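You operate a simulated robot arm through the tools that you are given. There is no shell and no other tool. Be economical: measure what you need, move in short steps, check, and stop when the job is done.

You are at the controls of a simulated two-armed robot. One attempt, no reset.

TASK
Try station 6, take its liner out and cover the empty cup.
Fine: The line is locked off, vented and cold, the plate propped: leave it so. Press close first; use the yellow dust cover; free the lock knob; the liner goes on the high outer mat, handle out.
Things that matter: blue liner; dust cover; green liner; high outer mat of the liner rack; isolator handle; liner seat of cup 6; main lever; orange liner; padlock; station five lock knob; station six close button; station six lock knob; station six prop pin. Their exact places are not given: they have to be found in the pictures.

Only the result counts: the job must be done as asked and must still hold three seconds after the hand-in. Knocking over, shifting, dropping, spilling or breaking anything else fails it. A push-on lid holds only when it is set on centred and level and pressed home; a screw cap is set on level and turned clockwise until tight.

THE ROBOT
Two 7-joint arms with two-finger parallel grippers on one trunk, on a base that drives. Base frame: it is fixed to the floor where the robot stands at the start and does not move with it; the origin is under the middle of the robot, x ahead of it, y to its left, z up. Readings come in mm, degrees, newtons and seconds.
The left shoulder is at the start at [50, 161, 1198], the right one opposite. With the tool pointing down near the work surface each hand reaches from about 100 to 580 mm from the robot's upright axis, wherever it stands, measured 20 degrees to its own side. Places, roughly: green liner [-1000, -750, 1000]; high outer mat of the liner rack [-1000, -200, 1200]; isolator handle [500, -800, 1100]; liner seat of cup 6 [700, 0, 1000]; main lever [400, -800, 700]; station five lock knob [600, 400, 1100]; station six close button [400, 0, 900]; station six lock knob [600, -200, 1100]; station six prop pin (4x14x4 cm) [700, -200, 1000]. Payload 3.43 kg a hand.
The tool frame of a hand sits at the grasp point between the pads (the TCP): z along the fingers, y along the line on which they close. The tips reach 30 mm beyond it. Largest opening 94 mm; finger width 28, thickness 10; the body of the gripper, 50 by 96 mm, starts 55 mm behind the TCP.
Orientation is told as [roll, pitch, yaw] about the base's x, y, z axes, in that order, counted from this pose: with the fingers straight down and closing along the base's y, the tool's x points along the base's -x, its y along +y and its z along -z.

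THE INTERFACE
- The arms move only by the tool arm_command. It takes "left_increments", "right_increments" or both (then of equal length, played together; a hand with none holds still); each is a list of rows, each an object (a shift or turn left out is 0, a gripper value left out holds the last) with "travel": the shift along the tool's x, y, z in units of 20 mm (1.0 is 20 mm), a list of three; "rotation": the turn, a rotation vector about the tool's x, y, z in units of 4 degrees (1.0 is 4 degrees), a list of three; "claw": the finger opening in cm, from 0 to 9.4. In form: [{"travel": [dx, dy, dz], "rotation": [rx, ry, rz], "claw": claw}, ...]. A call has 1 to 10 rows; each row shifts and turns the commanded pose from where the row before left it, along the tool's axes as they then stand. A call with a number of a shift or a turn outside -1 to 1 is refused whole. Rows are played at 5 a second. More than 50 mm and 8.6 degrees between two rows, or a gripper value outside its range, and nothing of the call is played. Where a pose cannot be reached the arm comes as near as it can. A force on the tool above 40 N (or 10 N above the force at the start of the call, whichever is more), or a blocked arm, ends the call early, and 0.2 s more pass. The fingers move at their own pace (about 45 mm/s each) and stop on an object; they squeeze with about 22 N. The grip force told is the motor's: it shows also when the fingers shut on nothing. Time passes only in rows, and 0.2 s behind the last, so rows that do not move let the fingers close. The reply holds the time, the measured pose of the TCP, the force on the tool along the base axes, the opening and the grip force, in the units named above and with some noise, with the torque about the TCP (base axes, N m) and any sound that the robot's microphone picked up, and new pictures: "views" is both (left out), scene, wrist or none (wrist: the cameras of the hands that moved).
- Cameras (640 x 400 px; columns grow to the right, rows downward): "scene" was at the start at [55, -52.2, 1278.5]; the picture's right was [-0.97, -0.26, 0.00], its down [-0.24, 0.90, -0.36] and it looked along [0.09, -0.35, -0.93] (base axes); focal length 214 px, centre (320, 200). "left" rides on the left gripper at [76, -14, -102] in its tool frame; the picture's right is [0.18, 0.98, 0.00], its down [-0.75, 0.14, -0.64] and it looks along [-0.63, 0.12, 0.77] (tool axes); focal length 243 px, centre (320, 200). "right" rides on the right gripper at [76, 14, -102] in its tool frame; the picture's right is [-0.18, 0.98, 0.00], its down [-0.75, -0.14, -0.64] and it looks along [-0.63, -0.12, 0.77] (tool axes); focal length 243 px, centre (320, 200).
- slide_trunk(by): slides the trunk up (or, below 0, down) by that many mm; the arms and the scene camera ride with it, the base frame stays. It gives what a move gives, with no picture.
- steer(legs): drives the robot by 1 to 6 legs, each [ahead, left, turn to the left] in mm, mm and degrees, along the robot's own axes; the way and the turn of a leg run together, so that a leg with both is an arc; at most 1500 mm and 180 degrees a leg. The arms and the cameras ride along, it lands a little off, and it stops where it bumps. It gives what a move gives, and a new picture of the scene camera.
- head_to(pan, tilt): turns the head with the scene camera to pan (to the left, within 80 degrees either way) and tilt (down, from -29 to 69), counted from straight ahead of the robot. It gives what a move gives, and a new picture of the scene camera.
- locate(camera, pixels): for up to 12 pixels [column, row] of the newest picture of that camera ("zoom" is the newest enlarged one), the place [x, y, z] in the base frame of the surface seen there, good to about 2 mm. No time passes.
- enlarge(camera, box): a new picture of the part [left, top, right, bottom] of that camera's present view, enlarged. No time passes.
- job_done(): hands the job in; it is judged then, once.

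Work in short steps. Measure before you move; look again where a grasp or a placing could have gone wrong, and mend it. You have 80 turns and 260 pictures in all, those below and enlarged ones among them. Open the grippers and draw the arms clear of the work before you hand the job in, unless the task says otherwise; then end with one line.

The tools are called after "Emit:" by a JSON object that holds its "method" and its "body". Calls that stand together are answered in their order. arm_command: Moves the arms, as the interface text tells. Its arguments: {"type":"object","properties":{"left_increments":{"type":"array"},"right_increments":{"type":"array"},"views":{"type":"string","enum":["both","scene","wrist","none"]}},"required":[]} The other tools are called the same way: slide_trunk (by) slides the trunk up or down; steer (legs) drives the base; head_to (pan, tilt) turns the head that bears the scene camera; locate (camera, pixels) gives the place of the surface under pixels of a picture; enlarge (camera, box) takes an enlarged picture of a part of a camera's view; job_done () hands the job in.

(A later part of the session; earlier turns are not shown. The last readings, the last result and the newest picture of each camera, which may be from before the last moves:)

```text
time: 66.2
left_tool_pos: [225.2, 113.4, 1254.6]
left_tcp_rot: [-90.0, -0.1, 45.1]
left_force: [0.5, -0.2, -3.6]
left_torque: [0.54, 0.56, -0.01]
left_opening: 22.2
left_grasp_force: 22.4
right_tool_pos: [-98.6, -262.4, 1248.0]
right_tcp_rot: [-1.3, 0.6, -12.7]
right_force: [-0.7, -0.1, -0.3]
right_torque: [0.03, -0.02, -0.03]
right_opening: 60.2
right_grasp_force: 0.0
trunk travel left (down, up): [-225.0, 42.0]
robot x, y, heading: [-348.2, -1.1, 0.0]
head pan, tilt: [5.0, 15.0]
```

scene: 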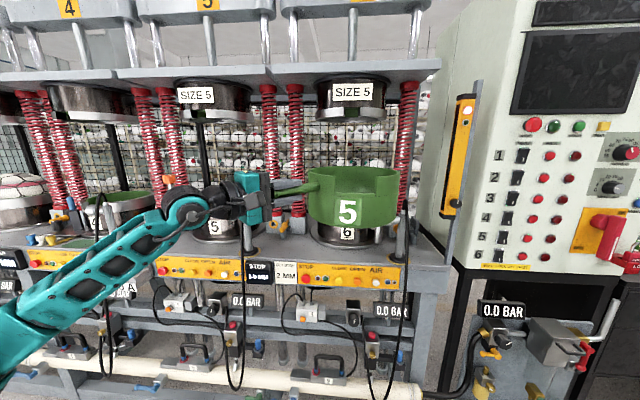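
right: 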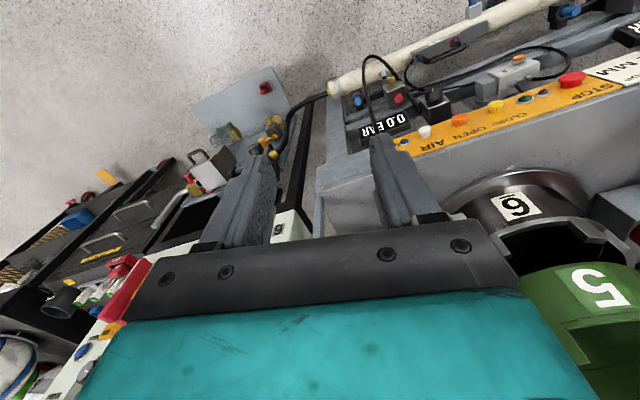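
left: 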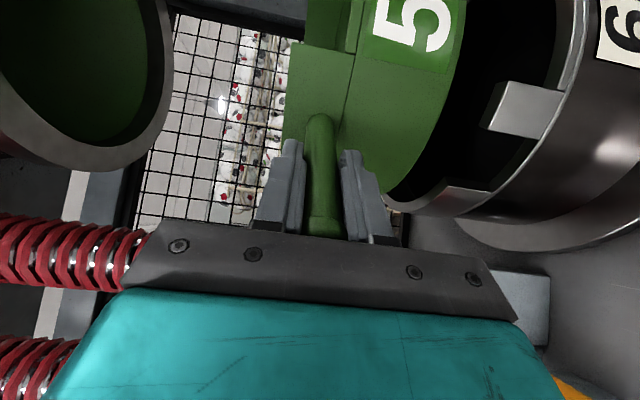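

Now clear of the station. I look right and left to see the surroundings before turning.

Emit:
{"method": "head_to", "body": {"pan": -80, "tilt": 15}}

Emit:
{"method": "head_to", "body": {"pan": 80, "tilt": 15}}

```text
time: 67.8
left_tool_pos: [224.8, 113.8, 1252.6]
left_tcp_rot: [-89.9, 0.1, 45.0]
left_force: [-0.1, 0.0, -4.2]
left_torque: [0.53, 0.52, -0.01]
left_opening: 21.7
left_grasp_force: 22.2
right_tool_pos: [-98.3, -263.0, 1247.8]
right_tcp_rot: [-1.3, 0.7, -12.7]
right_force: [-0.2, 0.4, -0.2]
right_torque: [0.01, 0.0, -0.03]
right_opening: 60.0
right_grasp_force: 0.0
trunk travel left (down, up): [-225.0, 42.0]
robot x, y, heading: [-350.8, -1.8, -0.1]
head pan, tilt: [-80.0, 15.0]
```

scene: 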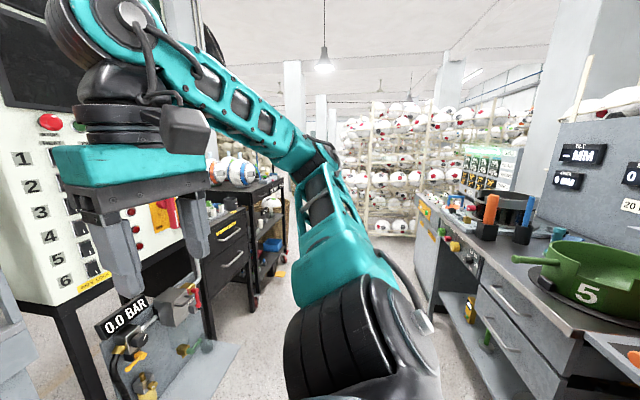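

```text
time: 70.3
left_tool_pos: [225.3, 113.5, 1253.9]
left_tcp_rot: [-89.9, 0.1, 45.1]
left_force: [0.1, -0.1, -3.7]
left_torque: [0.57, 0.53, -0.02]
left_opening: 21.7
left_grasp_force: 22.5
right_tool_pos: [-96.1, -262.9, 1247.7]
right_tcp_rot: [-1.4, 0.7, -12.6]
right_force: [-0.2, 0.2, 0.5]
right_torque: [0.0, 0.01, 0.03]
right_opening: 60.1
right_grasp_force: 0.0
trunk travel left (down, up): [-225.0, 42.0]
robot x, y, heading: [-347.3, -2.2, -0.1]
head pan, tilt: [80.0, 15.0]
```

scene: 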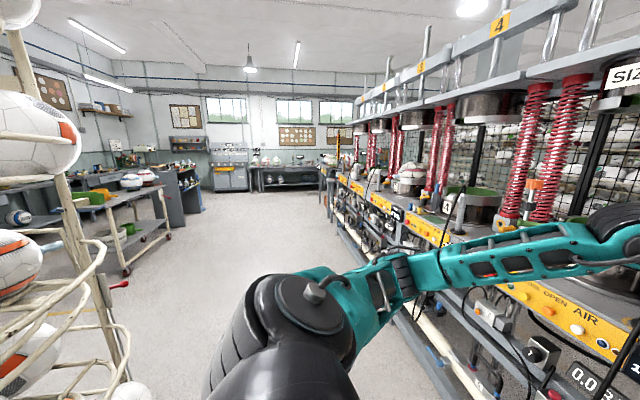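

I locate the ball rack to the left-rear, then the rear bench at the right.

Emit:
{"method": "locate", "body": {"camera": "scene", "pixels": [[40, 130], [70, 230], [120, 340], [20, 20], [120, 230], [130, 390], [40, 270]]}}

Emit:
{"method": "head_to", "body": {"pan": -80, "tilt": 25}}

Emit:
{"method": "enlarge", "body": {"camera": "scene", "box": [400, 60, 640, 260]}}

Emit:
{"method": "locate", "body": {"camera": "scene", "pixels": [[550, 220], [590, 250], [625, 250], [470, 190], [500, 230], [560, 290], [600, 180], [600, 120], [490, 170], [60, 180], [240, 170], [530, 230]]}}

```text
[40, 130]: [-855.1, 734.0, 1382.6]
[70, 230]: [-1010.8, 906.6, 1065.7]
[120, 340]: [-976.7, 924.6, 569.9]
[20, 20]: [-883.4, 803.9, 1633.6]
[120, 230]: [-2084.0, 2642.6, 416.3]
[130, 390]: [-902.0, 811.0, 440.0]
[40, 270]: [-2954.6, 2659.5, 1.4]
```

```text
time: 72.8
left_tool_pos: [225.1, 114.6, 1253.4]
left_tcp_rot: [-89.9, 0.1, 45.1]
left_force: [0.1, 0.3, -3.4]
left_torque: [0.53, 0.53, 0.02]
left_opening: 22.0
left_grasp_force: 22.2
right_tool_pos: [-98.3, -262.3, 1248.1]
right_tcp_rot: [-1.4, 0.7, -12.7]
right_force: [-0.2, -0.1, -0.2]
right_torque: [-0.03, 0.01, -0.01]
right_opening: 60.1
right_grasp_force: 0.0
trunk travel left (down, up): [-225.0, 42.0]
robot x, y, heading: [-348.7, -1.6, 0.2]
head pan, tilt: [-80.0, 25.0]
```

scene: 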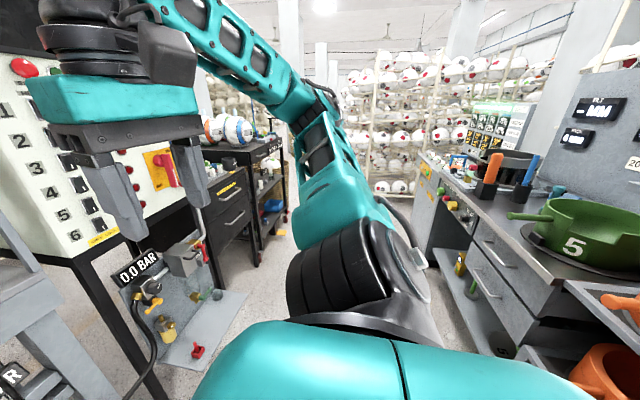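

```text
2.00 times, centred on (520, 160) of scene
```

zoom: 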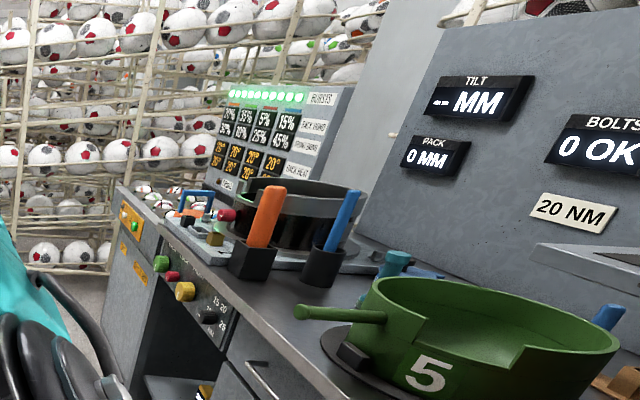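

```text
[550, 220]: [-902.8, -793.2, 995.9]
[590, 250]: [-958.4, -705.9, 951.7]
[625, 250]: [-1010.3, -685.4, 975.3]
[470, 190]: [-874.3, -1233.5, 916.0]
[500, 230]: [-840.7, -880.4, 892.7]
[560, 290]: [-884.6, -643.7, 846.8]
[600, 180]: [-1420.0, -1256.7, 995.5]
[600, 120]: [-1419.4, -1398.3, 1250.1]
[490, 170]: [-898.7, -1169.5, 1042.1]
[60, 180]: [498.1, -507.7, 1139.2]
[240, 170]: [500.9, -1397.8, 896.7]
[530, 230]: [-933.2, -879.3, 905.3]
```

Aisle spans x≈456 to −840. I pull the liner in by ~240 mm toward the robot before turning.

Emit:
{"method": "arm_command", "body": {"left_increments": [{"travel": [0.7, 0, -0.7]}, {"travel": [0.95, 0, -0.95]}, {"travel": [0.95, 0, -0.95]}, {"travel": [0.95, 0, -0.95]}, {"travel": [0.95, 0, -0.95]}, {"travel": [0.95, 0, -0.95]}, {"travel": [0.95, 0, -0.95]}, {"travel": [0.95, 0, -0.95]}, {"travel": [0.7, 0, -0.7]}, {}], "views": "none"}}

Emit:
{"method": "head_to", "body": {"pan": 5, "tilt": 40}}

```text
time: 75.0
left_tool_pos: [48.5, 116.6, 1263.2]
left_tcp_rot: [-90.0, 0.0, 45.1]
left_force: [-0.2, -0.7, -4.5]
left_torque: [0.56, 0.54, 0.03]
left_opening: 22.0
left_grasp_force: 22.1
left hand out of reach, approached as far as the arm can: row 7, 8, 9
right_tool_pos: [-97.1, -263.4, 1246.7]
right_tcp_rot: [-1.3, 0.7, -12.7]
right_force: [-0.1, 0.4, -0.4]
right_torque: [0.01, 0.05, 0.01]
right_opening: 60.2
right_grasp_force: 0.1
trunk travel left (down, up): [-225.0, 42.0]
robot x, y, heading: [-346.9, 0.4, 0.1]
head pan, tilt: [-80.0, 25.0]
```

```text
time: 76.5
left_tool_pos: [48.7, 117.1, 1264.1]
left_tcp_rot: [-90.0, 0.2, 45.1]
left_force: [-0.4, 0.0, -4.0]
left_torque: [0.56, 0.5, -0.02]
left_opening: 21.9
left_grasp_force: 21.9
right_tool_pos: [-97.5, -262.8, 1248.0]
right_tcp_rot: [-1.3, 0.7, -12.8]
right_force: [0.1, 0.2, 0.6]
right_torque: [-0.02, -0.02, 0.03]
right_opening: 59.9
right_grasp_force: 0.0
trunk travel left (down, up): [-225.0, 42.0]
robot x, y, heading: [-349.7, -2.2, -0.0]
head pan, tilt: [5.0, 40.0]
```

scene: 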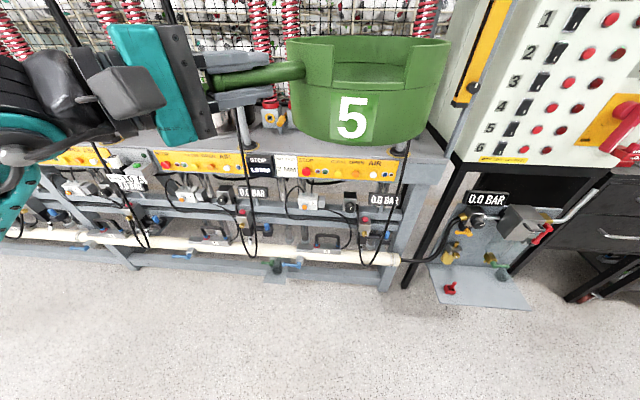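

Liner's far edge is now ~650 mm from the axis. I go 100 mm forward and turn right 90°, then look for the rack.

Emit:
{"method": "steer", "body": {"legs": [[100, 0, 0], [0, 0, -90]]}}

Emit:
{"method": "head_to", "body": {"pan": -70, "tilt": 25}}

```text
time: 81.5
left_tool_pos: [-132.2, -397.5, 1262.8]
left_tcp_rot: [-89.9, -0.1, -45.1]
left_force: [0.2, 0.5, -3.9]
left_torque: [0.5, -0.6, -0.01]
left_opening: 21.9
left_grasp_force: 22.3
right_tool_pos: [-511.6, -250.7, 1246.9]
right_tcp_rot: [-1.2, 0.7, -102.9]
right_force: [-0.6, -0.5, -1.0]
right_torque: [0.04, 0.0, 0.01]
right_opening: 60.2
right_grasp_force: 0.0
trunk travel left (down, up): [-225.0, 42.0]
robot x, y, heading: [-248.5, 1.5, -89.9]
head pan, tilt: [5.0, 40.0]
```

scene: 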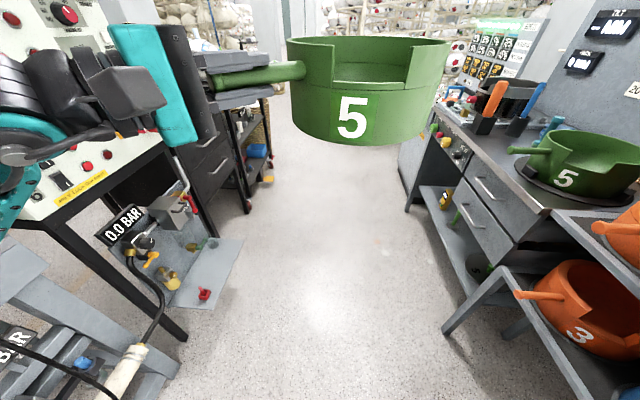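

```text
time: 83.0
left_tool_pos: [-132.4, -397.0, 1263.1]
left_tcp_rot: [-89.9, 0.1, -45.1]
left_force: [-0.4, -0.1, -4.7]
left_torque: [0.51, -0.53, -0.01]
left_opening: 21.7
left_grasp_force: 22.5
right_tool_pos: [-511.5, -250.1, 1247.9]
right_tcp_rot: [-1.3, 0.8, -102.8]
right_force: [0.4, 0.2, 0.4]
right_torque: [-0.01, 0.01, 0.03]
right_opening: 59.9
right_grasp_force: 0.1
trunk travel left (down, up): [-225.0, 42.0]
robot x, y, heading: [-252.7, 0.3, -90.1]
head pan, tilt: [-70.0, 25.0]
```

scene: 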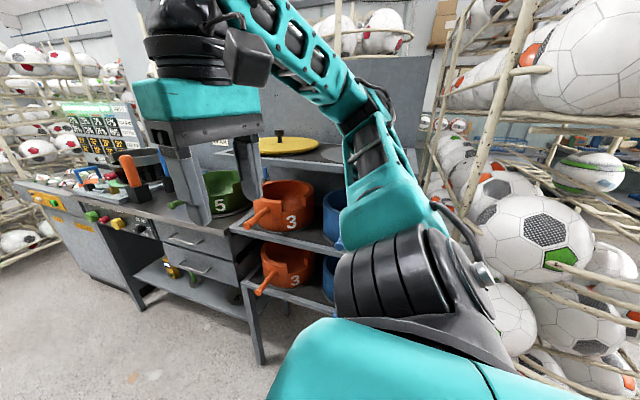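

The rack stands to the right: yellow dust cover with black knob on the top shelf at (290,143), a dark mat at (330,155). I enlarge and measure.

Emit:
{"method": "enlarge", "body": {"camera": "scene", "box": [200, 110, 440, 260]}}

Emit:
{"method": "locate", "body": {"camera": "scene", "pixels": [[290, 146], [279, 131], [265, 150], [318, 147], [326, 152], [345, 158], [240, 155], [300, 240], [250, 225], [260, 370], [285, 213], [330, 245]]}}

```text
2.67 times, centred on (320, 185) of scene
```

zoom: 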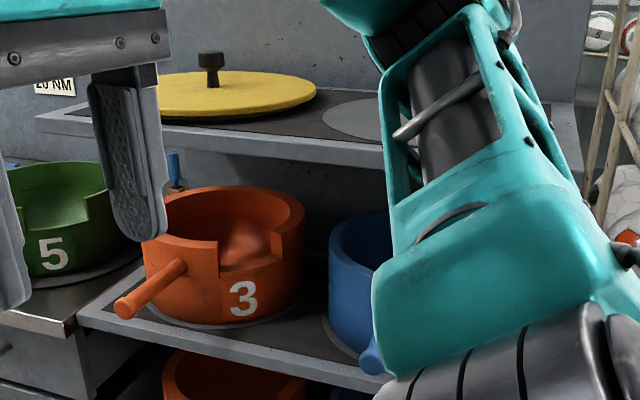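

```text
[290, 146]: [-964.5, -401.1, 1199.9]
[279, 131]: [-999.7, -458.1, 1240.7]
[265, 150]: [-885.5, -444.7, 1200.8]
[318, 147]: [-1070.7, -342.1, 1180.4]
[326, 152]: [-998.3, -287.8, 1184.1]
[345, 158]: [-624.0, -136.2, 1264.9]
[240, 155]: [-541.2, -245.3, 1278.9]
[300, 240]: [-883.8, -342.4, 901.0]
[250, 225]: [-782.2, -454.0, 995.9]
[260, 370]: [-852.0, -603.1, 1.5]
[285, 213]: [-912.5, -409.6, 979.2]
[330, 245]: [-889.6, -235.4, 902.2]
```

Top shelf is at z≈1183; cover at ≈(−1000,−440), bare mat near (−1000,−200). I strafe away from the rack (left 190) and turn to face it.

Emit:
{"method": "steer", "body": {"legs": [[0, 190, 0], [0, 0, -90]]}}

Emit:
{"method": "head_to", "body": {"pan": 0, "tilt": 20}}

```text
time: 89.1
left_tool_pos: [-454.8, -116.8, 1261.7]
left_tcp_rot: [-89.9, 0.0, -135.0]
left_force: [0.2, 0.0, -4.3]
left_torque: [-0.56, -0.57, 0.01]
left_opening: 21.9
left_grasp_force: 22.0
right_tool_pos: [-308.1, 261.3, 1248.4]
right_tcp_rot: [-1.2, 0.7, 167.2]
right_force: [-0.5, 0.5, 0.4]
right_torque: [0.01, 0.01, 0.02]
right_opening: 60.0
right_grasp_force: 0.1
trunk travel left (down, up): [-225.0, 42.0]
robot x, y, heading: [-56.5, -1.4, -179.7]
head pan, tilt: [-70.0, 25.0]
```

scene: 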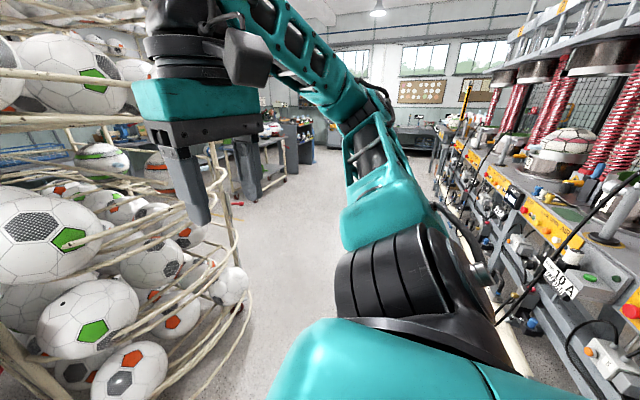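

```text
time: 90.5
left_tool_pos: [-454.7, -117.9, 1263.0]
left_tcp_rot: [-89.9, 0.1, -135.0]
left_force: [0.3, 0.0, -5.1]
left_torque: [-0.59, -0.54, -0.01]
left_opening: 21.9
left_grasp_force: 22.2
right_tool_pos: [-308.1, 262.5, 1246.8]
right_tcp_rot: [-1.3, 0.7, 167.2]
right_force: [0.1, -0.4, 0.0]
right_torque: [0.01, -0.01, -0.05]
right_opening: 60.1
right_grasp_force: 0.1
trunk travel left (down, up): [-225.0, 42.0]
robot x, y, heading: [-59.5, 2.8, -179.9]
head pan, tilt: [0.0, 20.0]
```

scene: 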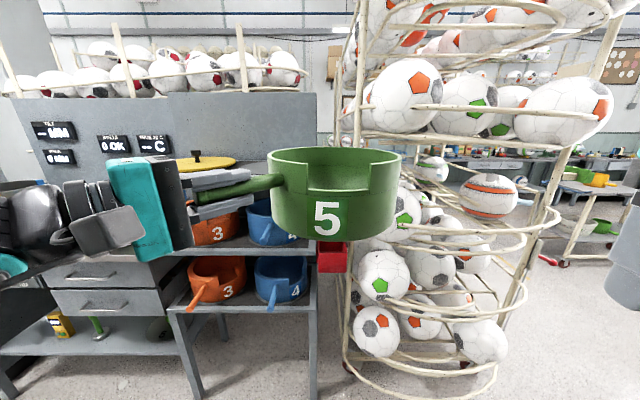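

The rack top shelf is ahead-left. I swing the tool 45° counter-clockwise so the handle lies straight along the robot's axis, raising ~50 mm.

Emit:
{"method": "arm_command", "body": {"left_increments": [{"travel": [0, -0.5, 0], "rotation": [0, -1, 0]}, {"travel": [0, -0.5, 0], "rotation": [0, -1, 0]}, {"travel": [0, -0.5, 0], "rotation": [0, -1, 0]}, {"travel": [0, -0.5, 0], "rotation": [0, -1, 0]}, {"travel": [0, -0.5, 0], "rotation": [0, -1, 0]}, {"rotation": [0, -1, 0]}, {"rotation": [0, -1, 0]}, {"rotation": [0, -1, 0]}, {"rotation": [0, -1, 0]}, {"rotation": [0, -1, 0]}], "views": "scene"}}

Emit:
{"method": "enlarge", "body": {"camera": "scene", "box": [140, 100, 420, 290]}}

```text
time: 92.7
left_tool_pos: [-468.9, -116.1, 1319.8]
left_tcp_rot: [-89.8, 0.0, -95.0]
left_force: [0.2, 0.7, -3.8]
left_torque: [-0.06, -0.79, 0.02]
left_opening: 22.1
left_grasp_force: 23.0
left hand out of reach, approached as far as the arm can: row 1, 2, 6
right_tool_pos: [-308.4, 263.0, 1247.3]
right_tcp_rot: [-1.2, 0.7, 167.2]
right_force: [-0.6, 0.6, 0.0]
right_torque: [0.0, 0.0, 0.01]
right_opening: 59.9
right_grasp_force: 0.0
trunk travel left (down, up): [-225.0, 42.0]
robot x, y, heading: [-61.9, -5.4, -180.1]
head pan, tilt: [0.0, 20.0]
```

scene: 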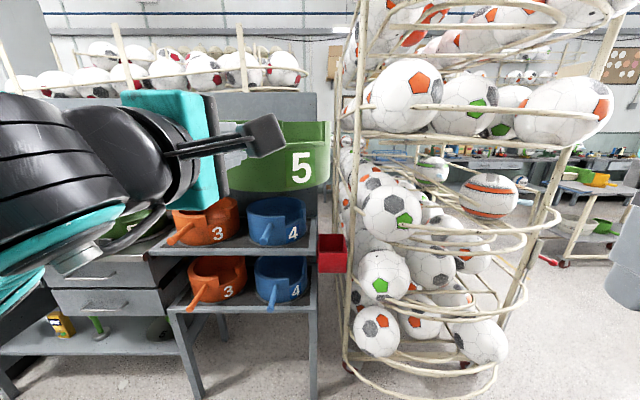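

```text
2.11 times, centred on (280, 195) of scene
```

zoom: 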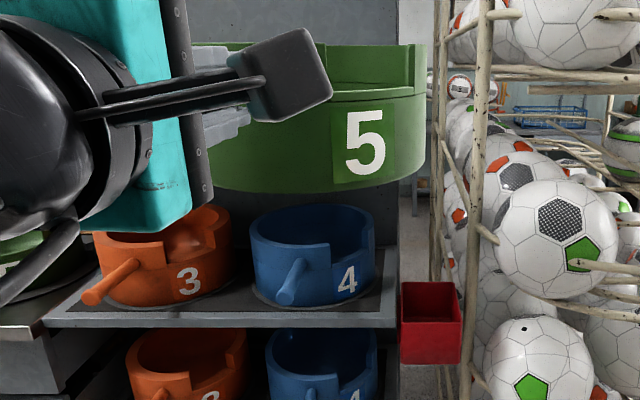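

The liner blocks the view of the mat. I strafe left 350 mm so the mat shows to the right of the liner.

Emit:
{"method": "steer", "body": {"legs": [[0, 350, 0]]}}

Emit:
{"method": "enlarge", "body": {"camera": "scene", "box": [300, 100, 540, 250]}}

```text
time: 96.4
left_tool_pos: [-469.0, -467.2, 1320.2]
left_tcp_rot: [-89.9, -0.1, -95.0]
left_force: [-0.1, 0.8, -3.5]
left_torque: [-0.12, -0.78, -0.03]
left_opening: 21.8
left_grasp_force: 22.0
right_tool_pos: [-308.9, -89.6, 1247.7]
right_tcp_rot: [-1.2, 0.8, 167.2]
right_force: [-0.1, 0.3, -0.4]
right_torque: [-0.02, -0.01, 0.0]
right_opening: 60.0
right_grasp_force: 0.0
trunk travel left (down, up): [-225.0, 42.0]
robot x, y, heading: [-59.7, -350.3, 180.1]
head pan, tilt: [0.0, 20.0]
```

scene: 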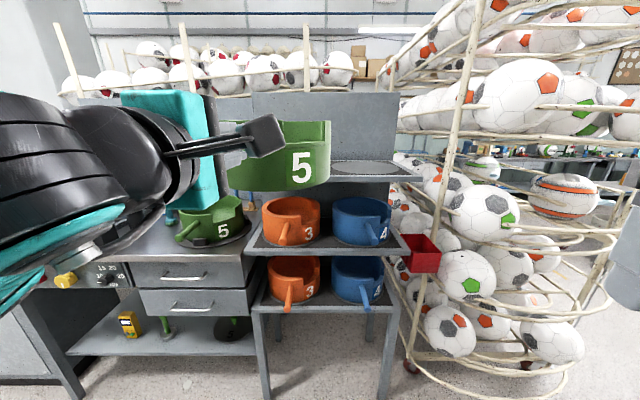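

```text
2.67 times, centred on (420, 175) of scene
```

zoom: 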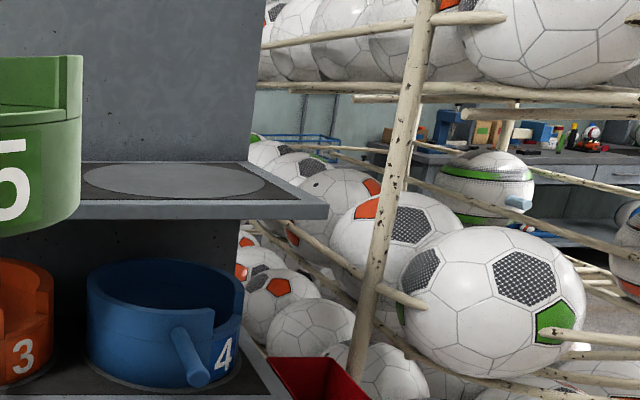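

The mat's light disc shows at zoom (83–266, 162–196). I measure it, the shelf edge and nearby ball rack.

Emit:
{"method": "locate", "body": {"camera": "zoom", "pixels": [[90, 180], [260, 182], [175, 193], [175, 165], [175, 180], [320, 200], [100, 205], [250, 165], [385, 200], [415, 60], [420, 300], [197, 375]]}}

```text
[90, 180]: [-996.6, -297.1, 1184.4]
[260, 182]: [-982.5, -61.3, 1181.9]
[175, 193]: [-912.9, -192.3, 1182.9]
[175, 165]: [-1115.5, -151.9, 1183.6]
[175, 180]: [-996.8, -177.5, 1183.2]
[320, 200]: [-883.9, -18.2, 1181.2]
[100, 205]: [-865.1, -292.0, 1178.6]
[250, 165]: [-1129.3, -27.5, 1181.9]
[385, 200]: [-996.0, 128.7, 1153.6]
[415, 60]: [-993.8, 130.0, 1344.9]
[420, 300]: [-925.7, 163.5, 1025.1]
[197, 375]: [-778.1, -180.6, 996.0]
```

I enlarge the mat for exact edges.

Emit:
{"method": "enlarge", "body": {"camera": "scene", "box": [325, 145, 445, 195]}}

```text
5.33 times, centred on (385, 170) of scene
```

zoom: 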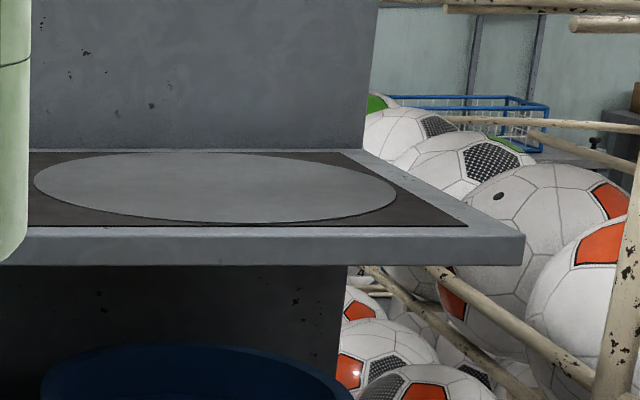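

Emit:
{"method": "locate", "body": {"camera": "zoom", "pixels": [[215, 221], [205, 154], [38, 180], [395, 194], [466, 225], [350, 152], [45, 225], [522, 236], [130, 155], [300, 218], [340, 165], [100, 208]]}}

```text
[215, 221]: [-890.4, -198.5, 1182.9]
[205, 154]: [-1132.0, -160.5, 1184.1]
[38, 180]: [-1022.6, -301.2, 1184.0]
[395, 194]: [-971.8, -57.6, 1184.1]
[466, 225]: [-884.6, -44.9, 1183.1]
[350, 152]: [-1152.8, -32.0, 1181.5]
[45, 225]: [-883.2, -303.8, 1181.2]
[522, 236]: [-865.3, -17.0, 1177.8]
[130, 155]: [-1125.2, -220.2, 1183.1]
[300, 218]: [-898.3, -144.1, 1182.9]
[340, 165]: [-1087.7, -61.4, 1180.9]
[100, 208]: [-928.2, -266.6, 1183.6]
```

Mat centre ≈(−1010,−179), z 1184. I check how far the ball rack protrudes before driving up.

Emit:
{"method": "locate", "body": {"camera": "scene", "pixels": [[465, 275], [485, 212], [450, 320], [600, 250], [560, 395], [420, 250], [535, 95], [470, 40], [540, 330], [610, 310]]}}

Emit:
{"method": "steer", "body": {"legs": [[0, -288, 0]]}}

```text
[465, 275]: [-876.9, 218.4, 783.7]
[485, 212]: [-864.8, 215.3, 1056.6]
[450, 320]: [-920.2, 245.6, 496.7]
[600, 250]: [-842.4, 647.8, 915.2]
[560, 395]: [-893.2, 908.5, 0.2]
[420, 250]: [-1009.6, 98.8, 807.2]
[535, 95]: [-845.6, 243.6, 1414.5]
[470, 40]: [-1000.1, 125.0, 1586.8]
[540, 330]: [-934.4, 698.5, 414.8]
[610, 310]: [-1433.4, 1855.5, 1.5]
```

```text
time: 99.5
left_tool_pos: [-468.3, -179.2, 1318.6]
left_tcp_rot: [-89.8, 0.0, -95.0]
left_force: [0.2, -0.2, -4.3]
left_torque: [-0.08, -0.76, -0.02]
left_opening: 22.1
left_grasp_force: 21.9
right_tool_pos: [-308.3, 199.8, 1246.5]
right_tcp_rot: [-1.3, 0.8, 167.3]
right_force: [-0.4, 0.7, 0.6]
right_torque: [0.01, -0.02, 0.0]
right_opening: 59.9
right_grasp_force: 0.0
trunk travel left (down, up): [-225.0, 42.0]
robot x, y, heading: [-61.6, -65.9, 180.2]
head pan, tilt: [0.0, 20.0]
```

scene: 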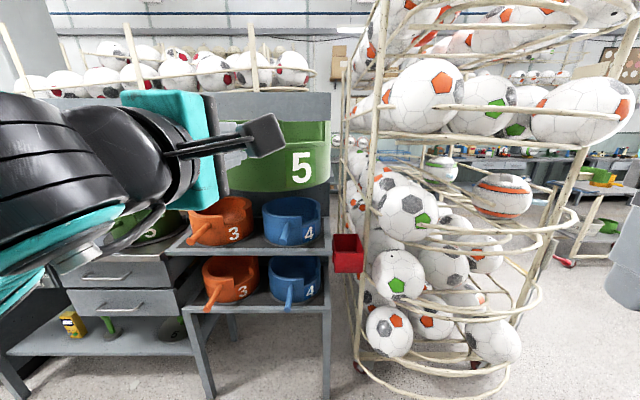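

Ball rack's front is at x≈−840, safe. I drive ahead 200 mm, then straighten the yaw and extend.

Emit:
{"method": "steer", "body": {"legs": [[200, 0, 0]]}}

Emit:
{"method": "arm_command", "body": {"left_increments": [{"rotation": [0, -0.6, 0]}, {"rotation": [0, -0.65, 0]}, {"travel": [0, 0, 0.8]}, {"travel": [0, 0, 0.8]}, {"travel": [0, 0, 0.8]}, {"travel": [0, 0, 0.8]}, {"travel": [0, 0, 0.8]}, {"travel": [0, 0, 0.8]}, {}], "views": "both"}}

```text
time: 101.1
left_tool_pos: [-666.5, -179.8, 1318.9]
left_tcp_rot: [-89.8, 0.0, -95.2]
left_force: [0.4, -0.1, -3.9]
left_torque: [-0.08, -0.76, 0.02]
left_opening: 21.8
left_grasp_force: 22.2
right_tool_pos: [-506.9, 200.0, 1247.5]
right_tcp_rot: [-1.3, 0.8, 167.2]
right_force: [-0.5, -0.1, -0.2]
right_torque: [0.0, 0.0, -0.03]
right_opening: 60.4
right_grasp_force: 0.1
trunk travel left (down, up): [-225.0, 42.0]
robot x, y, heading: [-252.0, -64.9, 179.8]
head pan, tilt: [0.0, 20.0]
```

scene: 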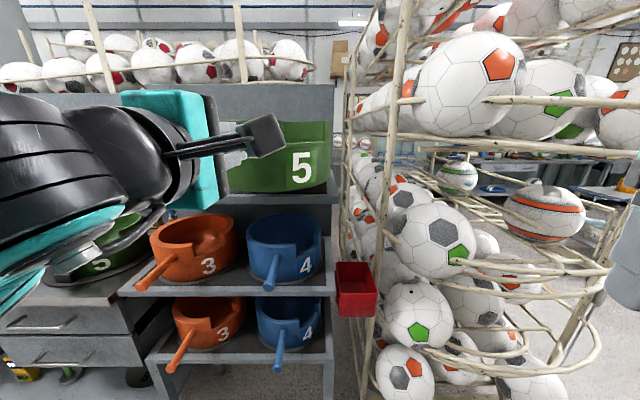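

```text
time: 103.1
left_tool_pos: [-763.1, -178.5, 1318.6]
left_tcp_rot: [-89.8, -0.2, -90.1]
left_force: [-0.2, 0.8, -4.5]
left_torque: [-0.04, -0.76, -0.01]
left_opening: 21.8
left_grasp_force: 21.6
right_tool_pos: [-506.4, 200.4, 1247.7]
right_tcp_rot: [-1.3, 0.7, 167.2]
right_force: [0.4, 0.1, -0.3]
right_torque: [-0.01, 0.0, 0.01]
right_opening: 60.0
right_grasp_force: 0.0
trunk travel left (down, up): [-225.0, 42.0]
robot x, y, heading: [-256.5, -60.8, 179.9]
head pan, tilt: [0.0, 20.0]
```

scene: 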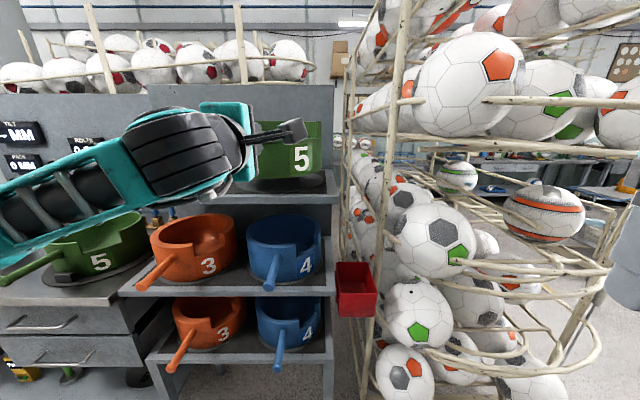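
left: 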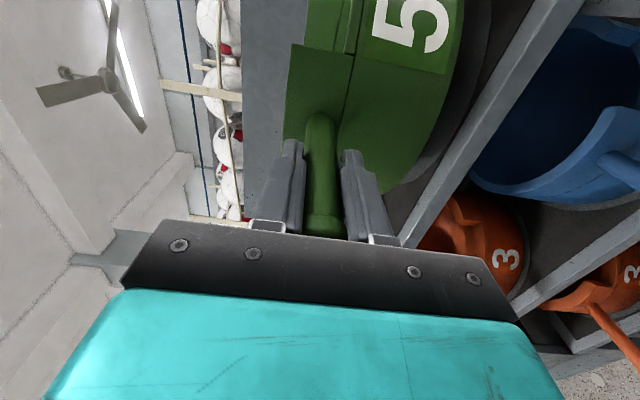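

Extend 54 mm more and lower 35 mm, then check the liner against the mat.

Emit:
{"method": "arm_command", "body": {"left_increments": [{"travel": [0, 0, 0.9]}, {"travel": [0, 0, 0.9]}, {"travel": [0, 0, 0.9]}, {"travel": [0, 0.6, 0]}, {"travel": [0, 0.6, 0]}, {"travel": [0, 0.55, 0]}, {}], "views": "both"}}

Emit:
{"method": "enlarge", "body": {"camera": "scene", "box": [180, 80, 380, 230]}}

```text
time: 104.7
left_tool_pos: [-816.2, -177.7, 1284.2]
left_tcp_rot: [-89.9, -0.1, -90.3]
left_force: [0.4, 0.3, -3.9]
left_torque: [0.02, -0.76, -0.02]
left_opening: 21.8
left_grasp_force: 21.8
right_tool_pos: [-505.5, 200.2, 1247.3]
right_tcp_rot: [-1.3, 0.7, 167.1]
right_force: [0.6, 1.0, -0.1]
right_torque: [-0.02, 0.03, -0.03]
right_opening: 59.9
right_grasp_force: 0.0
trunk travel left (down, up): [-225.0, 42.0]
robot x, y, heading: [-255.9, -63.2, 179.8]
head pan, tilt: [0.0, 20.0]
```

scene: 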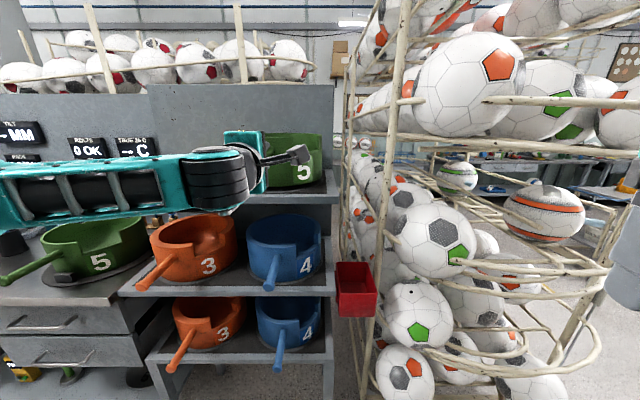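
left: 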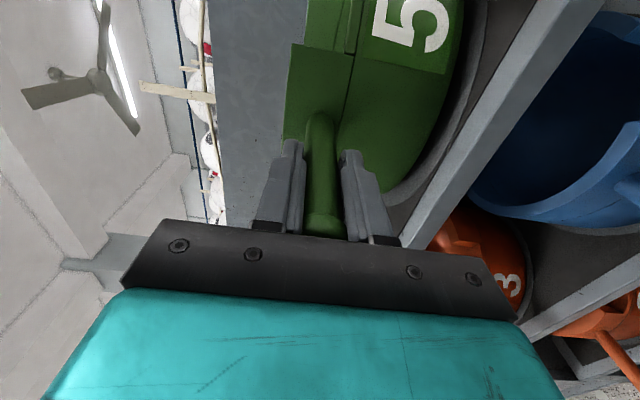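

```text
2.67 times, centred on (280, 155) of scene
```

zoom: 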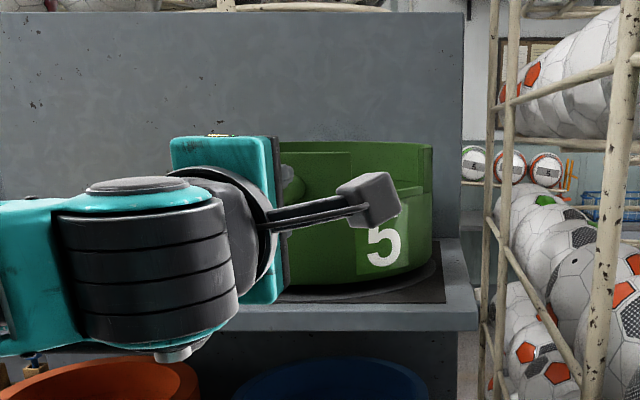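

I measure liner front/right edges against the mat from both cameras.

Emit:
{"method": "locate", "body": {"camera": "zoom", "pixels": [[428, 230], [400, 270], [350, 284], [437, 262], [400, 284], [420, 150]]}}

Emit:
{"method": "locate", "body": {"camera": "left", "pixels": [[400, 150], [440, 100], [380, 190], [460, 60], [455, 110], [480, 60], [345, 120]]}}

```text
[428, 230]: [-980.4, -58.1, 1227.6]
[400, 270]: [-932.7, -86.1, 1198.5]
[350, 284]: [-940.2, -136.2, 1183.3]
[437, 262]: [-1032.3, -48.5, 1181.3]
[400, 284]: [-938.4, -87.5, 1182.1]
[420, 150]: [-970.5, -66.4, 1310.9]
```

```text
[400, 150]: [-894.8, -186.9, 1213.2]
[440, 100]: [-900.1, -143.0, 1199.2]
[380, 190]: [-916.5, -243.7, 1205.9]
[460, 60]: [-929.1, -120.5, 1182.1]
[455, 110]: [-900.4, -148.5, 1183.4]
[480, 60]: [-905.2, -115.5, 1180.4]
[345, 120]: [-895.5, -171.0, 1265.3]
```

Liner centre ≈(−1014,−179), mat (−1010,−179): well aligned. I shift 4 mm out and lower gently to contact.

Emit:
{"method": "arm_command", "body": {"left_increments": [{"travel": [0, 0.3, -0.2]}, {"travel": [0, 0.3, 0]}, {"travel": [0, 0.15, 0]}, {"travel": [0, 0.1, 0]}, {}], "views": "none"}}

```text
time: 105.9
left_tool_pos: [-812.6, -179.4, 1269.7]
left_tcp_rot: [-90.3, 0.0, -90.0]
left_force: [-1.4, -1.5, 11.3]
left_torque: [-0.01, 0.57, 0.09]
left_opening: 21.8
left_grasp_force: 22.4
right_tool_pos: [-504.9, 199.2, 1248.3]
right_tcp_rot: [-1.2, 0.7, 167.2]
right_force: [-0.3, 0.0, 0.6]
right_torque: [0.01, 0.0, -0.01]
right_opening: 60.2
right_grasp_force: 0.1
trunk travel left (down, up): [-225.0, 42.0]
robot x, y, heading: [-256.2, -60.3, 180.0]
head pan, tilt: [0.0, 20.0]
```

It's resting (11 N up). I ease 2 mm, open, and check before withdrawing.

Emit:
{"method": "arm_command", "body": {"left_increments": [{"travel": [0, -0.09, 0]}, {"claw": 5}, {}, {}, {"travel": [0, 0, -0.5]}, {"travel": [0, 0, -1]}, {"travel": [0, 0, -1]}, {"travel": [0, 0, -1]}, {"travel": [0, 0, -1]}, {"travel": [0, 0, -1]}], "views": "both"}}

Emit:
{"method": "enlarge", "body": {"camera": "left", "box": [220, 0, 520, 200]}}

```text
time: 108.1
left_tool_pos: [-700.1, -179.6, 1268.4]
left_tcp_rot: [-89.7, -0.2, -90.0]
left_force: [-0.4, 0.0, -0.1]
left_torque: [-0.03, -0.02, 0.01]
left_opening: 49.9
left_grasp_force: 0.1
right_tool_pos: [-505.2, 199.9, 1246.9]
right_tcp_rot: [-1.2, 0.7, 167.2]
right_force: [-0.3, 0.4, -0.6]
right_torque: [0.0, 0.02, -0.04]
right_opening: 59.9
right_grasp_force: 0.1
trunk travel left (down, up): [-225.0, 42.0]
robot x, y, heading: [-255.7, -64.3, 180.0]
head pan, tilt: [0.0, 20.0]
```

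scene: 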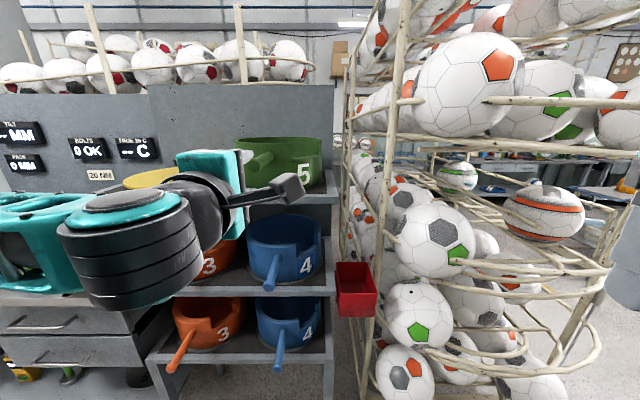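
left: 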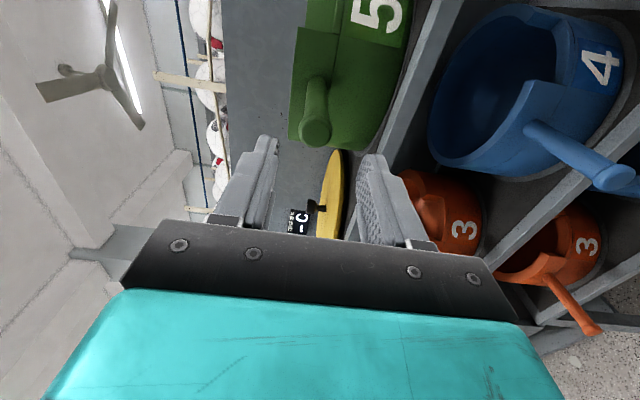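

```text
2.00 times, centred on (370, 100) of left
```

zoom: 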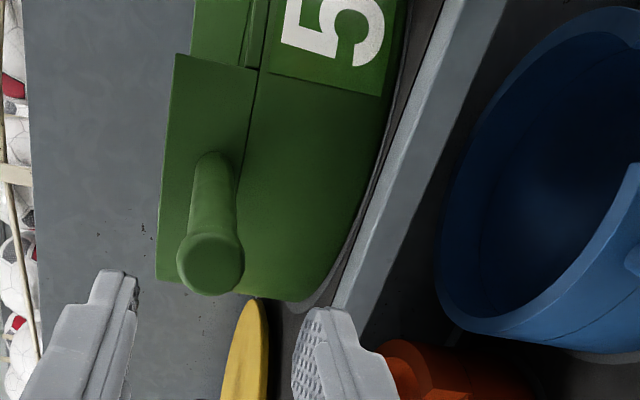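

Liner sits on the mat, handle out. Next I retract the left hand and turn it back to pointing down, out of the way.

Emit:
{"method": "arm_command", "body": {"left_increments": [{"travel": [0, 0, -1]}, {"travel": [0, 0, -1]}, {"travel": [0, 0, -0.5]}, {"rotation": [-1, 0, 0]}, {"rotation": [-1, 0, 0]}, {"rotation": [-1, 0, 0]}, {"rotation": [-1, 0, 0]}, {"rotation": [-1, 0, 0]}, {"rotation": [-1, 0, 0]}, {"rotation": [-1, 0, 0]}], "views": "none"}}

Emit:
{"method": "arm_command", "body": {"left_increments": [{"rotation": [-1, 0, 0]}, {"rotation": [-1, 0, 0]}, {"rotation": [-1, 0, 0]}, {"rotation": [-1, 0, 0]}, {"rotation": [-1, 0, 0]}, {"rotation": [-1, 0, 0]}, {"rotation": [-1, 0, 0]}, {"rotation": [-1, 0, 0]}, {"rotation": [-1, 0, 0]}, {"rotation": [-1, 0, 0]}], "views": "none"}}

Emit:
{"method": "arm_command", "body": {"left_increments": [{"rotation": [-1, 0, 0]}, {"rotation": [-1, 0, 0]}, {"rotation": [-1, 0, 0]}, {"rotation": [-1, 0, 0]}, {"rotation": [-1, 0, 0]}, {"rotation": [-0.5, 0, 0]}], "views": "scene"}}

Emit:
{"method": "enlarge", "body": {"camera": "scene", "box": [110, 100, 350, 250]}}

```text
time: 110.3
left_tool_pos: [-666.5, -168.0, 1276.2]
left_tcp_rot: [-61.8, -0.1, -90.1]
left_force: [-0.3, 0.0, 0.4]
left_torque: [0.01, 0.0, 0.0]
left_opening: 50.2
left_grasp_force: 0.1
left hand out of reach, approached as far as the arm can: row 2, 3
right_tool_pos: [-504.2, 199.3, 1248.5]
right_tcp_rot: [-1.2, 0.7, 167.2]
right_force: [1.4, -0.4, -0.2]
right_torque: [-0.02, 0.0, -0.02]
right_opening: 60.0
right_grasp_force: 0.1
trunk travel left (down, up): [-225.0, 42.0]
robot x, y, heading: [-255.9, -61.6, 179.9]
head pan, tilt: [0.0, 20.0]
```

```text
time: 112.5
left_tool_pos: [-666.8, -167.9, 1276.2]
left_tcp_rot: [-21.9, -0.1, -90.0]
left_force: [-0.3, -0.6, 0.2]
left_torque: [-0.01, 0.0, -0.01]
left_opening: 49.9
left_grasp_force: 0.0
right_tool_pos: [-504.3, 200.1, 1246.3]
right_tcp_rot: [-1.2, 0.6, 167.2]
right_force: [-0.1, -1.0, 0.3]
right_torque: [0.0, -0.01, -0.02]
right_opening: 60.0
right_grasp_force: 0.1
trunk travel left (down, up): [-225.0, 42.0]
robot x, y, heading: [-257.8, -63.7, 180.2]
head pan, tilt: [0.0, 20.0]
```

```text
time: 113.9
left_tool_pos: [-666.3, -168.2, 1276.2]
left_tcp_rot: [0.2, 0.0, -90.1]
left_force: [0.0, 0.2, -0.2]
left_torque: [-0.01, 0.03, -0.01]
left_opening: 50.1
left_grasp_force: 0.0
right_tool_pos: [-506.6, 199.7, 1247.4]
right_tcp_rot: [-1.2, 0.7, 167.3]
right_force: [0.0, -0.5, -0.5]
right_torque: [-0.01, 0.02, 0.0]
right_opening: 60.0
right_grasp_force: 0.0
trunk travel left (down, up): [-225.0, 42.0]
robot x, y, heading: [-253.8, -65.5, 179.8]
head pan, tilt: [0.0, 20.0]
```

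scene: 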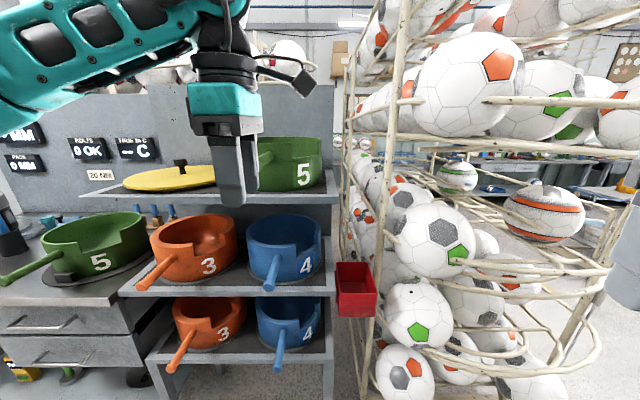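

```text
2.67 times, centred on (230, 175) of scene
```

zoom: 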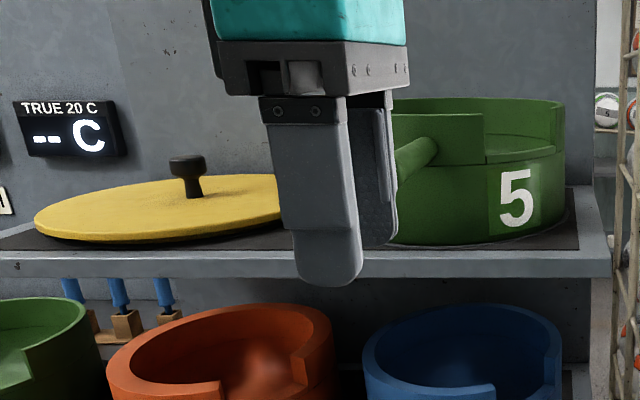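

The left hand is now pointing down and near the cover; I'll use it. I measure the cover's knob (zoom (187,165)) and rim.

Emit:
{"method": "locate", "body": {"camera": "zoom", "pixels": [[187, 158], [187, 168], [190, 187], [172, 165], [203, 165], [155, 242], [36, 222], [150, 210], [190, 200], [270, 180], [190, 175]]}}

Emit:
{"method": "enlarge", "body": {"camera": "scene", "box": [155, 150, 215, 195]}}

```text
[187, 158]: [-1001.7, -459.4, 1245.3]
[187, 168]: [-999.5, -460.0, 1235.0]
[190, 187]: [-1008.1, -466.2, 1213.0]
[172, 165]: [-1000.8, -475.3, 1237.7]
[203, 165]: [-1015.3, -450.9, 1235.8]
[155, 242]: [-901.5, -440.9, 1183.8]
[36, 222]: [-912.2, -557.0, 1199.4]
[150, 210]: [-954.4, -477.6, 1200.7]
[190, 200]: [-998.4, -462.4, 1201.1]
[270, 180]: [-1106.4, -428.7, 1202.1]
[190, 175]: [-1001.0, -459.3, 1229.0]
```

```text
8.89 times, centred on (185, 172) of scene
```

zoom: 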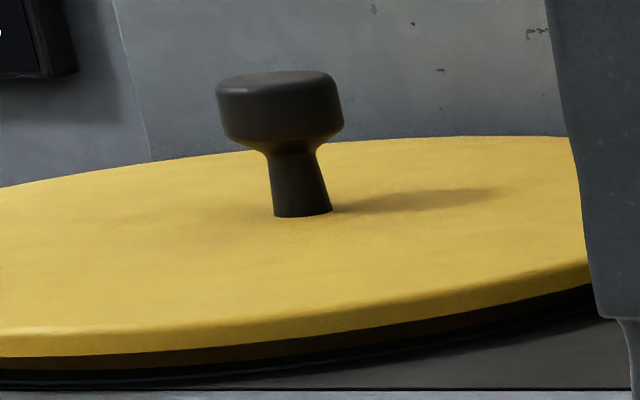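

Knob head centre ≈(−1013,−462), z 1223–1245. I raise the left hand a bit, strafe left 200 and drive ahead 160.

Emit:
{"method": "arm_command", "body": {"left_increments": [{"travel": [0, 0, -0.8]}, {"travel": [0, 0, -0.8]}], "views": "none"}}

Emit:
{"method": "steer", "body": {"legs": [[0, 200, 0], [155, 0, 0]]}}

```text
time: 114.5
left_tool_pos: [-667.0, -167.7, 1307.5]
left_tcp_rot: [0.1, -0.1, -90.1]
left_force: [0.2, -0.7, 0.0]
left_torque: [0.0, -0.01, 0.04]
left_opening: 49.7
left_grasp_force: 0.0
right_tool_pos: [-504.6, 200.4, 1248.2]
right_tcp_rot: [-1.2, 0.7, 167.3]
right_force: [-0.7, -0.7, 0.2]
right_torque: [0.01, 0.02, -0.03]
right_opening: 60.1
right_grasp_force: 0.1
trunk travel left (down, up): [-225.0, 42.0]
robot x, y, heading: [-253.5, -65.5, 179.8]
head pan, tilt: [0.0, 20.0]
```

```text
time: 117.9
left_tool_pos: [-823.7, -371.2, 1308.0]
left_tcp_rot: [0.3, -0.1, -90.1]
left_force: [-0.8, -0.1, -0.9]
left_torque: [-0.04, -0.03, 0.0]
left_opening: 50.0
left_grasp_force: 0.1
right_tool_pos: [-660.5, -3.3, 1247.8]
right_tcp_rot: [-1.3, 0.7, 167.2]
right_force: [0.0, -0.7, -0.5]
right_torque: [0.01, 0.01, -0.01]
right_opening: 59.8
right_grasp_force: 0.1
trunk travel left (down, up): [-225.0, 42.0]
robot x, y, heading: [-411.3, -266.1, -180.1]
head pan, tilt: [0.0, 20.0]
```

scene: 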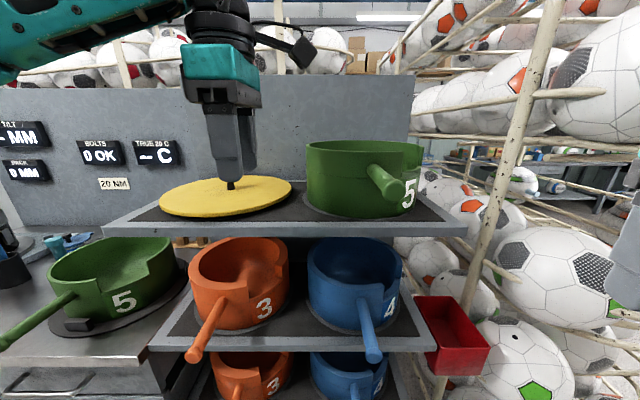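

I move the hand over the knob at current height: −189 in x, −91 in y.

Emit:
{"method": "arm_command", "body": {"left_increments": [{"travel": [-0.455, -0.94, 0]}, {"travel": [-0.455, -0.94, 0]}, {"travel": [-0.455, -0.94, 0]}, {"travel": [-0.455, -0.94, 0]}, {"travel": [-0.455, -0.94, 0]}, {"travel": [-0.455, -0.94, 0]}, {"travel": [-0.455, -0.94, 0]}, {"travel": [-0.455, -0.94, 0]}, {"travel": [-0.455, -0.94, 0]}, {"travel": [-0.455, -0.94, 0]}], "views": "both"}}

```text
time: 120.1
left_tool_pos: [-973.9, -447.0, 1305.9]
left_tcp_rot: [0.1, -0.2, -90.0]
left_force: [-0.4, -0.3, 0.0]
left_torque: [-0.03, 0.02, 0.03]
left_opening: 50.1
left_grasp_force: 0.0
left hand out of reach, approached as far as the arm can: row 9, 10
right_tool_pos: [-660.5, -2.6, 1248.0]
right_tcp_rot: [-1.3, 0.7, 167.1]
right_force: [0.6, 0.4, -1.1]
right_torque: [0.01, -0.01, 0.02]
right_opening: 60.3
right_grasp_force: 0.0
trunk travel left (down, up): [-225.0, 42.0]
robot x, y, heading: [-414.3, -265.7, -180.0]
head pan, tilt: [0.0, 20.0]
```

scene: 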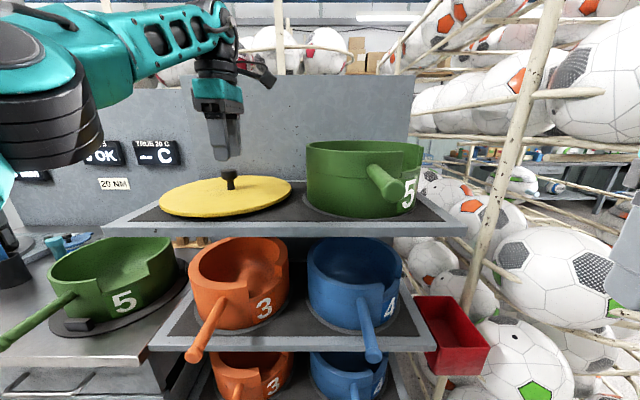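
left: 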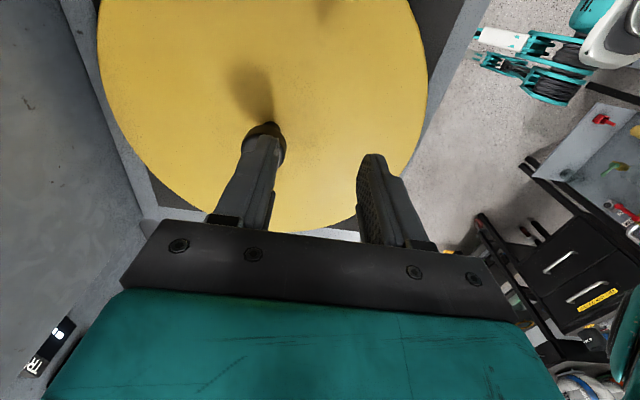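

Reach ran out 40 mm short, so I nudge the robot ahead 45 mm and re-measure the knob in the wrist view.

Emit:
{"method": "steer", "body": {"legs": [[45, 0, 0]]}}

Emit:
{"method": "arm_command", "body": {"left_increments": [{}], "views": "wrist"}}

```text
time: 121.0
left_tool_pos: [-1020.4, -447.0, 1304.1]
left_tcp_rot: [0.2, 0.0, -90.0]
left_force: [-0.5, -0.4, -0.3]
left_torque: [-0.01, -0.03, 0.02]
left_opening: 50.1
left_grasp_force: 0.0
right_tool_pos: [-706.6, -4.6, 1248.7]
right_tcp_rot: [-1.2, 0.8, 167.2]
right_force: [-1.5, -0.3, -0.3]
right_torque: [-0.03, -0.07, 0.03]
right_opening: 59.8
right_grasp_force: 0.1
trunk travel left (down, up): [-225.0, 42.0]
robot x, y, heading: [-451.1, -265.4, -179.9]
head pan, tilt: [0.0, 20.0]
```

scene: 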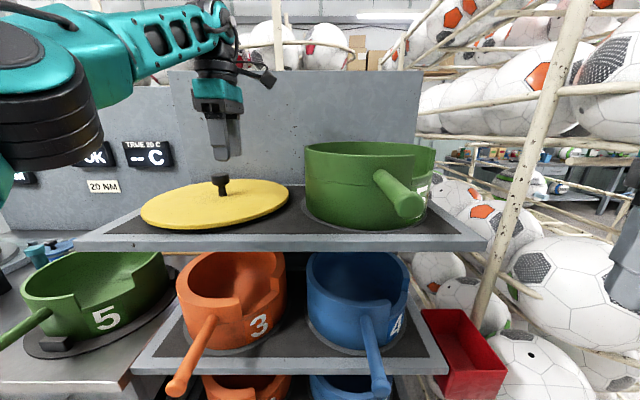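

```text
time: 121.4
left_tool_pos: [-1020.2, -446.6, 1305.4]
left_tcp_rot: [0.2, -0.1, -90.0]
left_force: [-0.1, 0.6, -0.2]
left_torque: [0.03, -0.04, 0.03]
left_opening: 50.0
left_grasp_force: 0.0
right_tool_pos: [-704.7, -2.9, 1247.7]
right_tcp_rot: [-1.2, 0.7, 167.3]
right_force: [-0.1, 0.6, 0.7]
right_torque: [-0.01, -0.03, 0.0]
right_opening: 60.1
right_grasp_force: 0.1
trunk travel left (down, up): [-225.0, 42.0]
robot x, y, heading: [-453.2, -266.1, -180.0]
head pan, tilt: [0.0, 20.0]
```

left: 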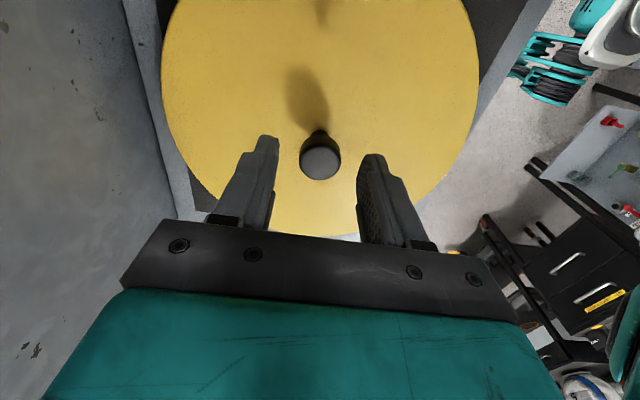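

Emit:
{"method": "locate", "body": {"camera": "left", "pixels": [[320, 162], [303, 162], [338, 162], [320, 147], [320, 177], [175, 120], [465, 140], [300, 230]]}}

```text
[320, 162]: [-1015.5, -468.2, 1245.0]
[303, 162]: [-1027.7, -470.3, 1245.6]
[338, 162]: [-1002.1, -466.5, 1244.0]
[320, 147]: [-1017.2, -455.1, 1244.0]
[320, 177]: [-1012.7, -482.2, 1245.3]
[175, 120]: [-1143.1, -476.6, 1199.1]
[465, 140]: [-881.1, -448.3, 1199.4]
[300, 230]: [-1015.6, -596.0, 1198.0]
```

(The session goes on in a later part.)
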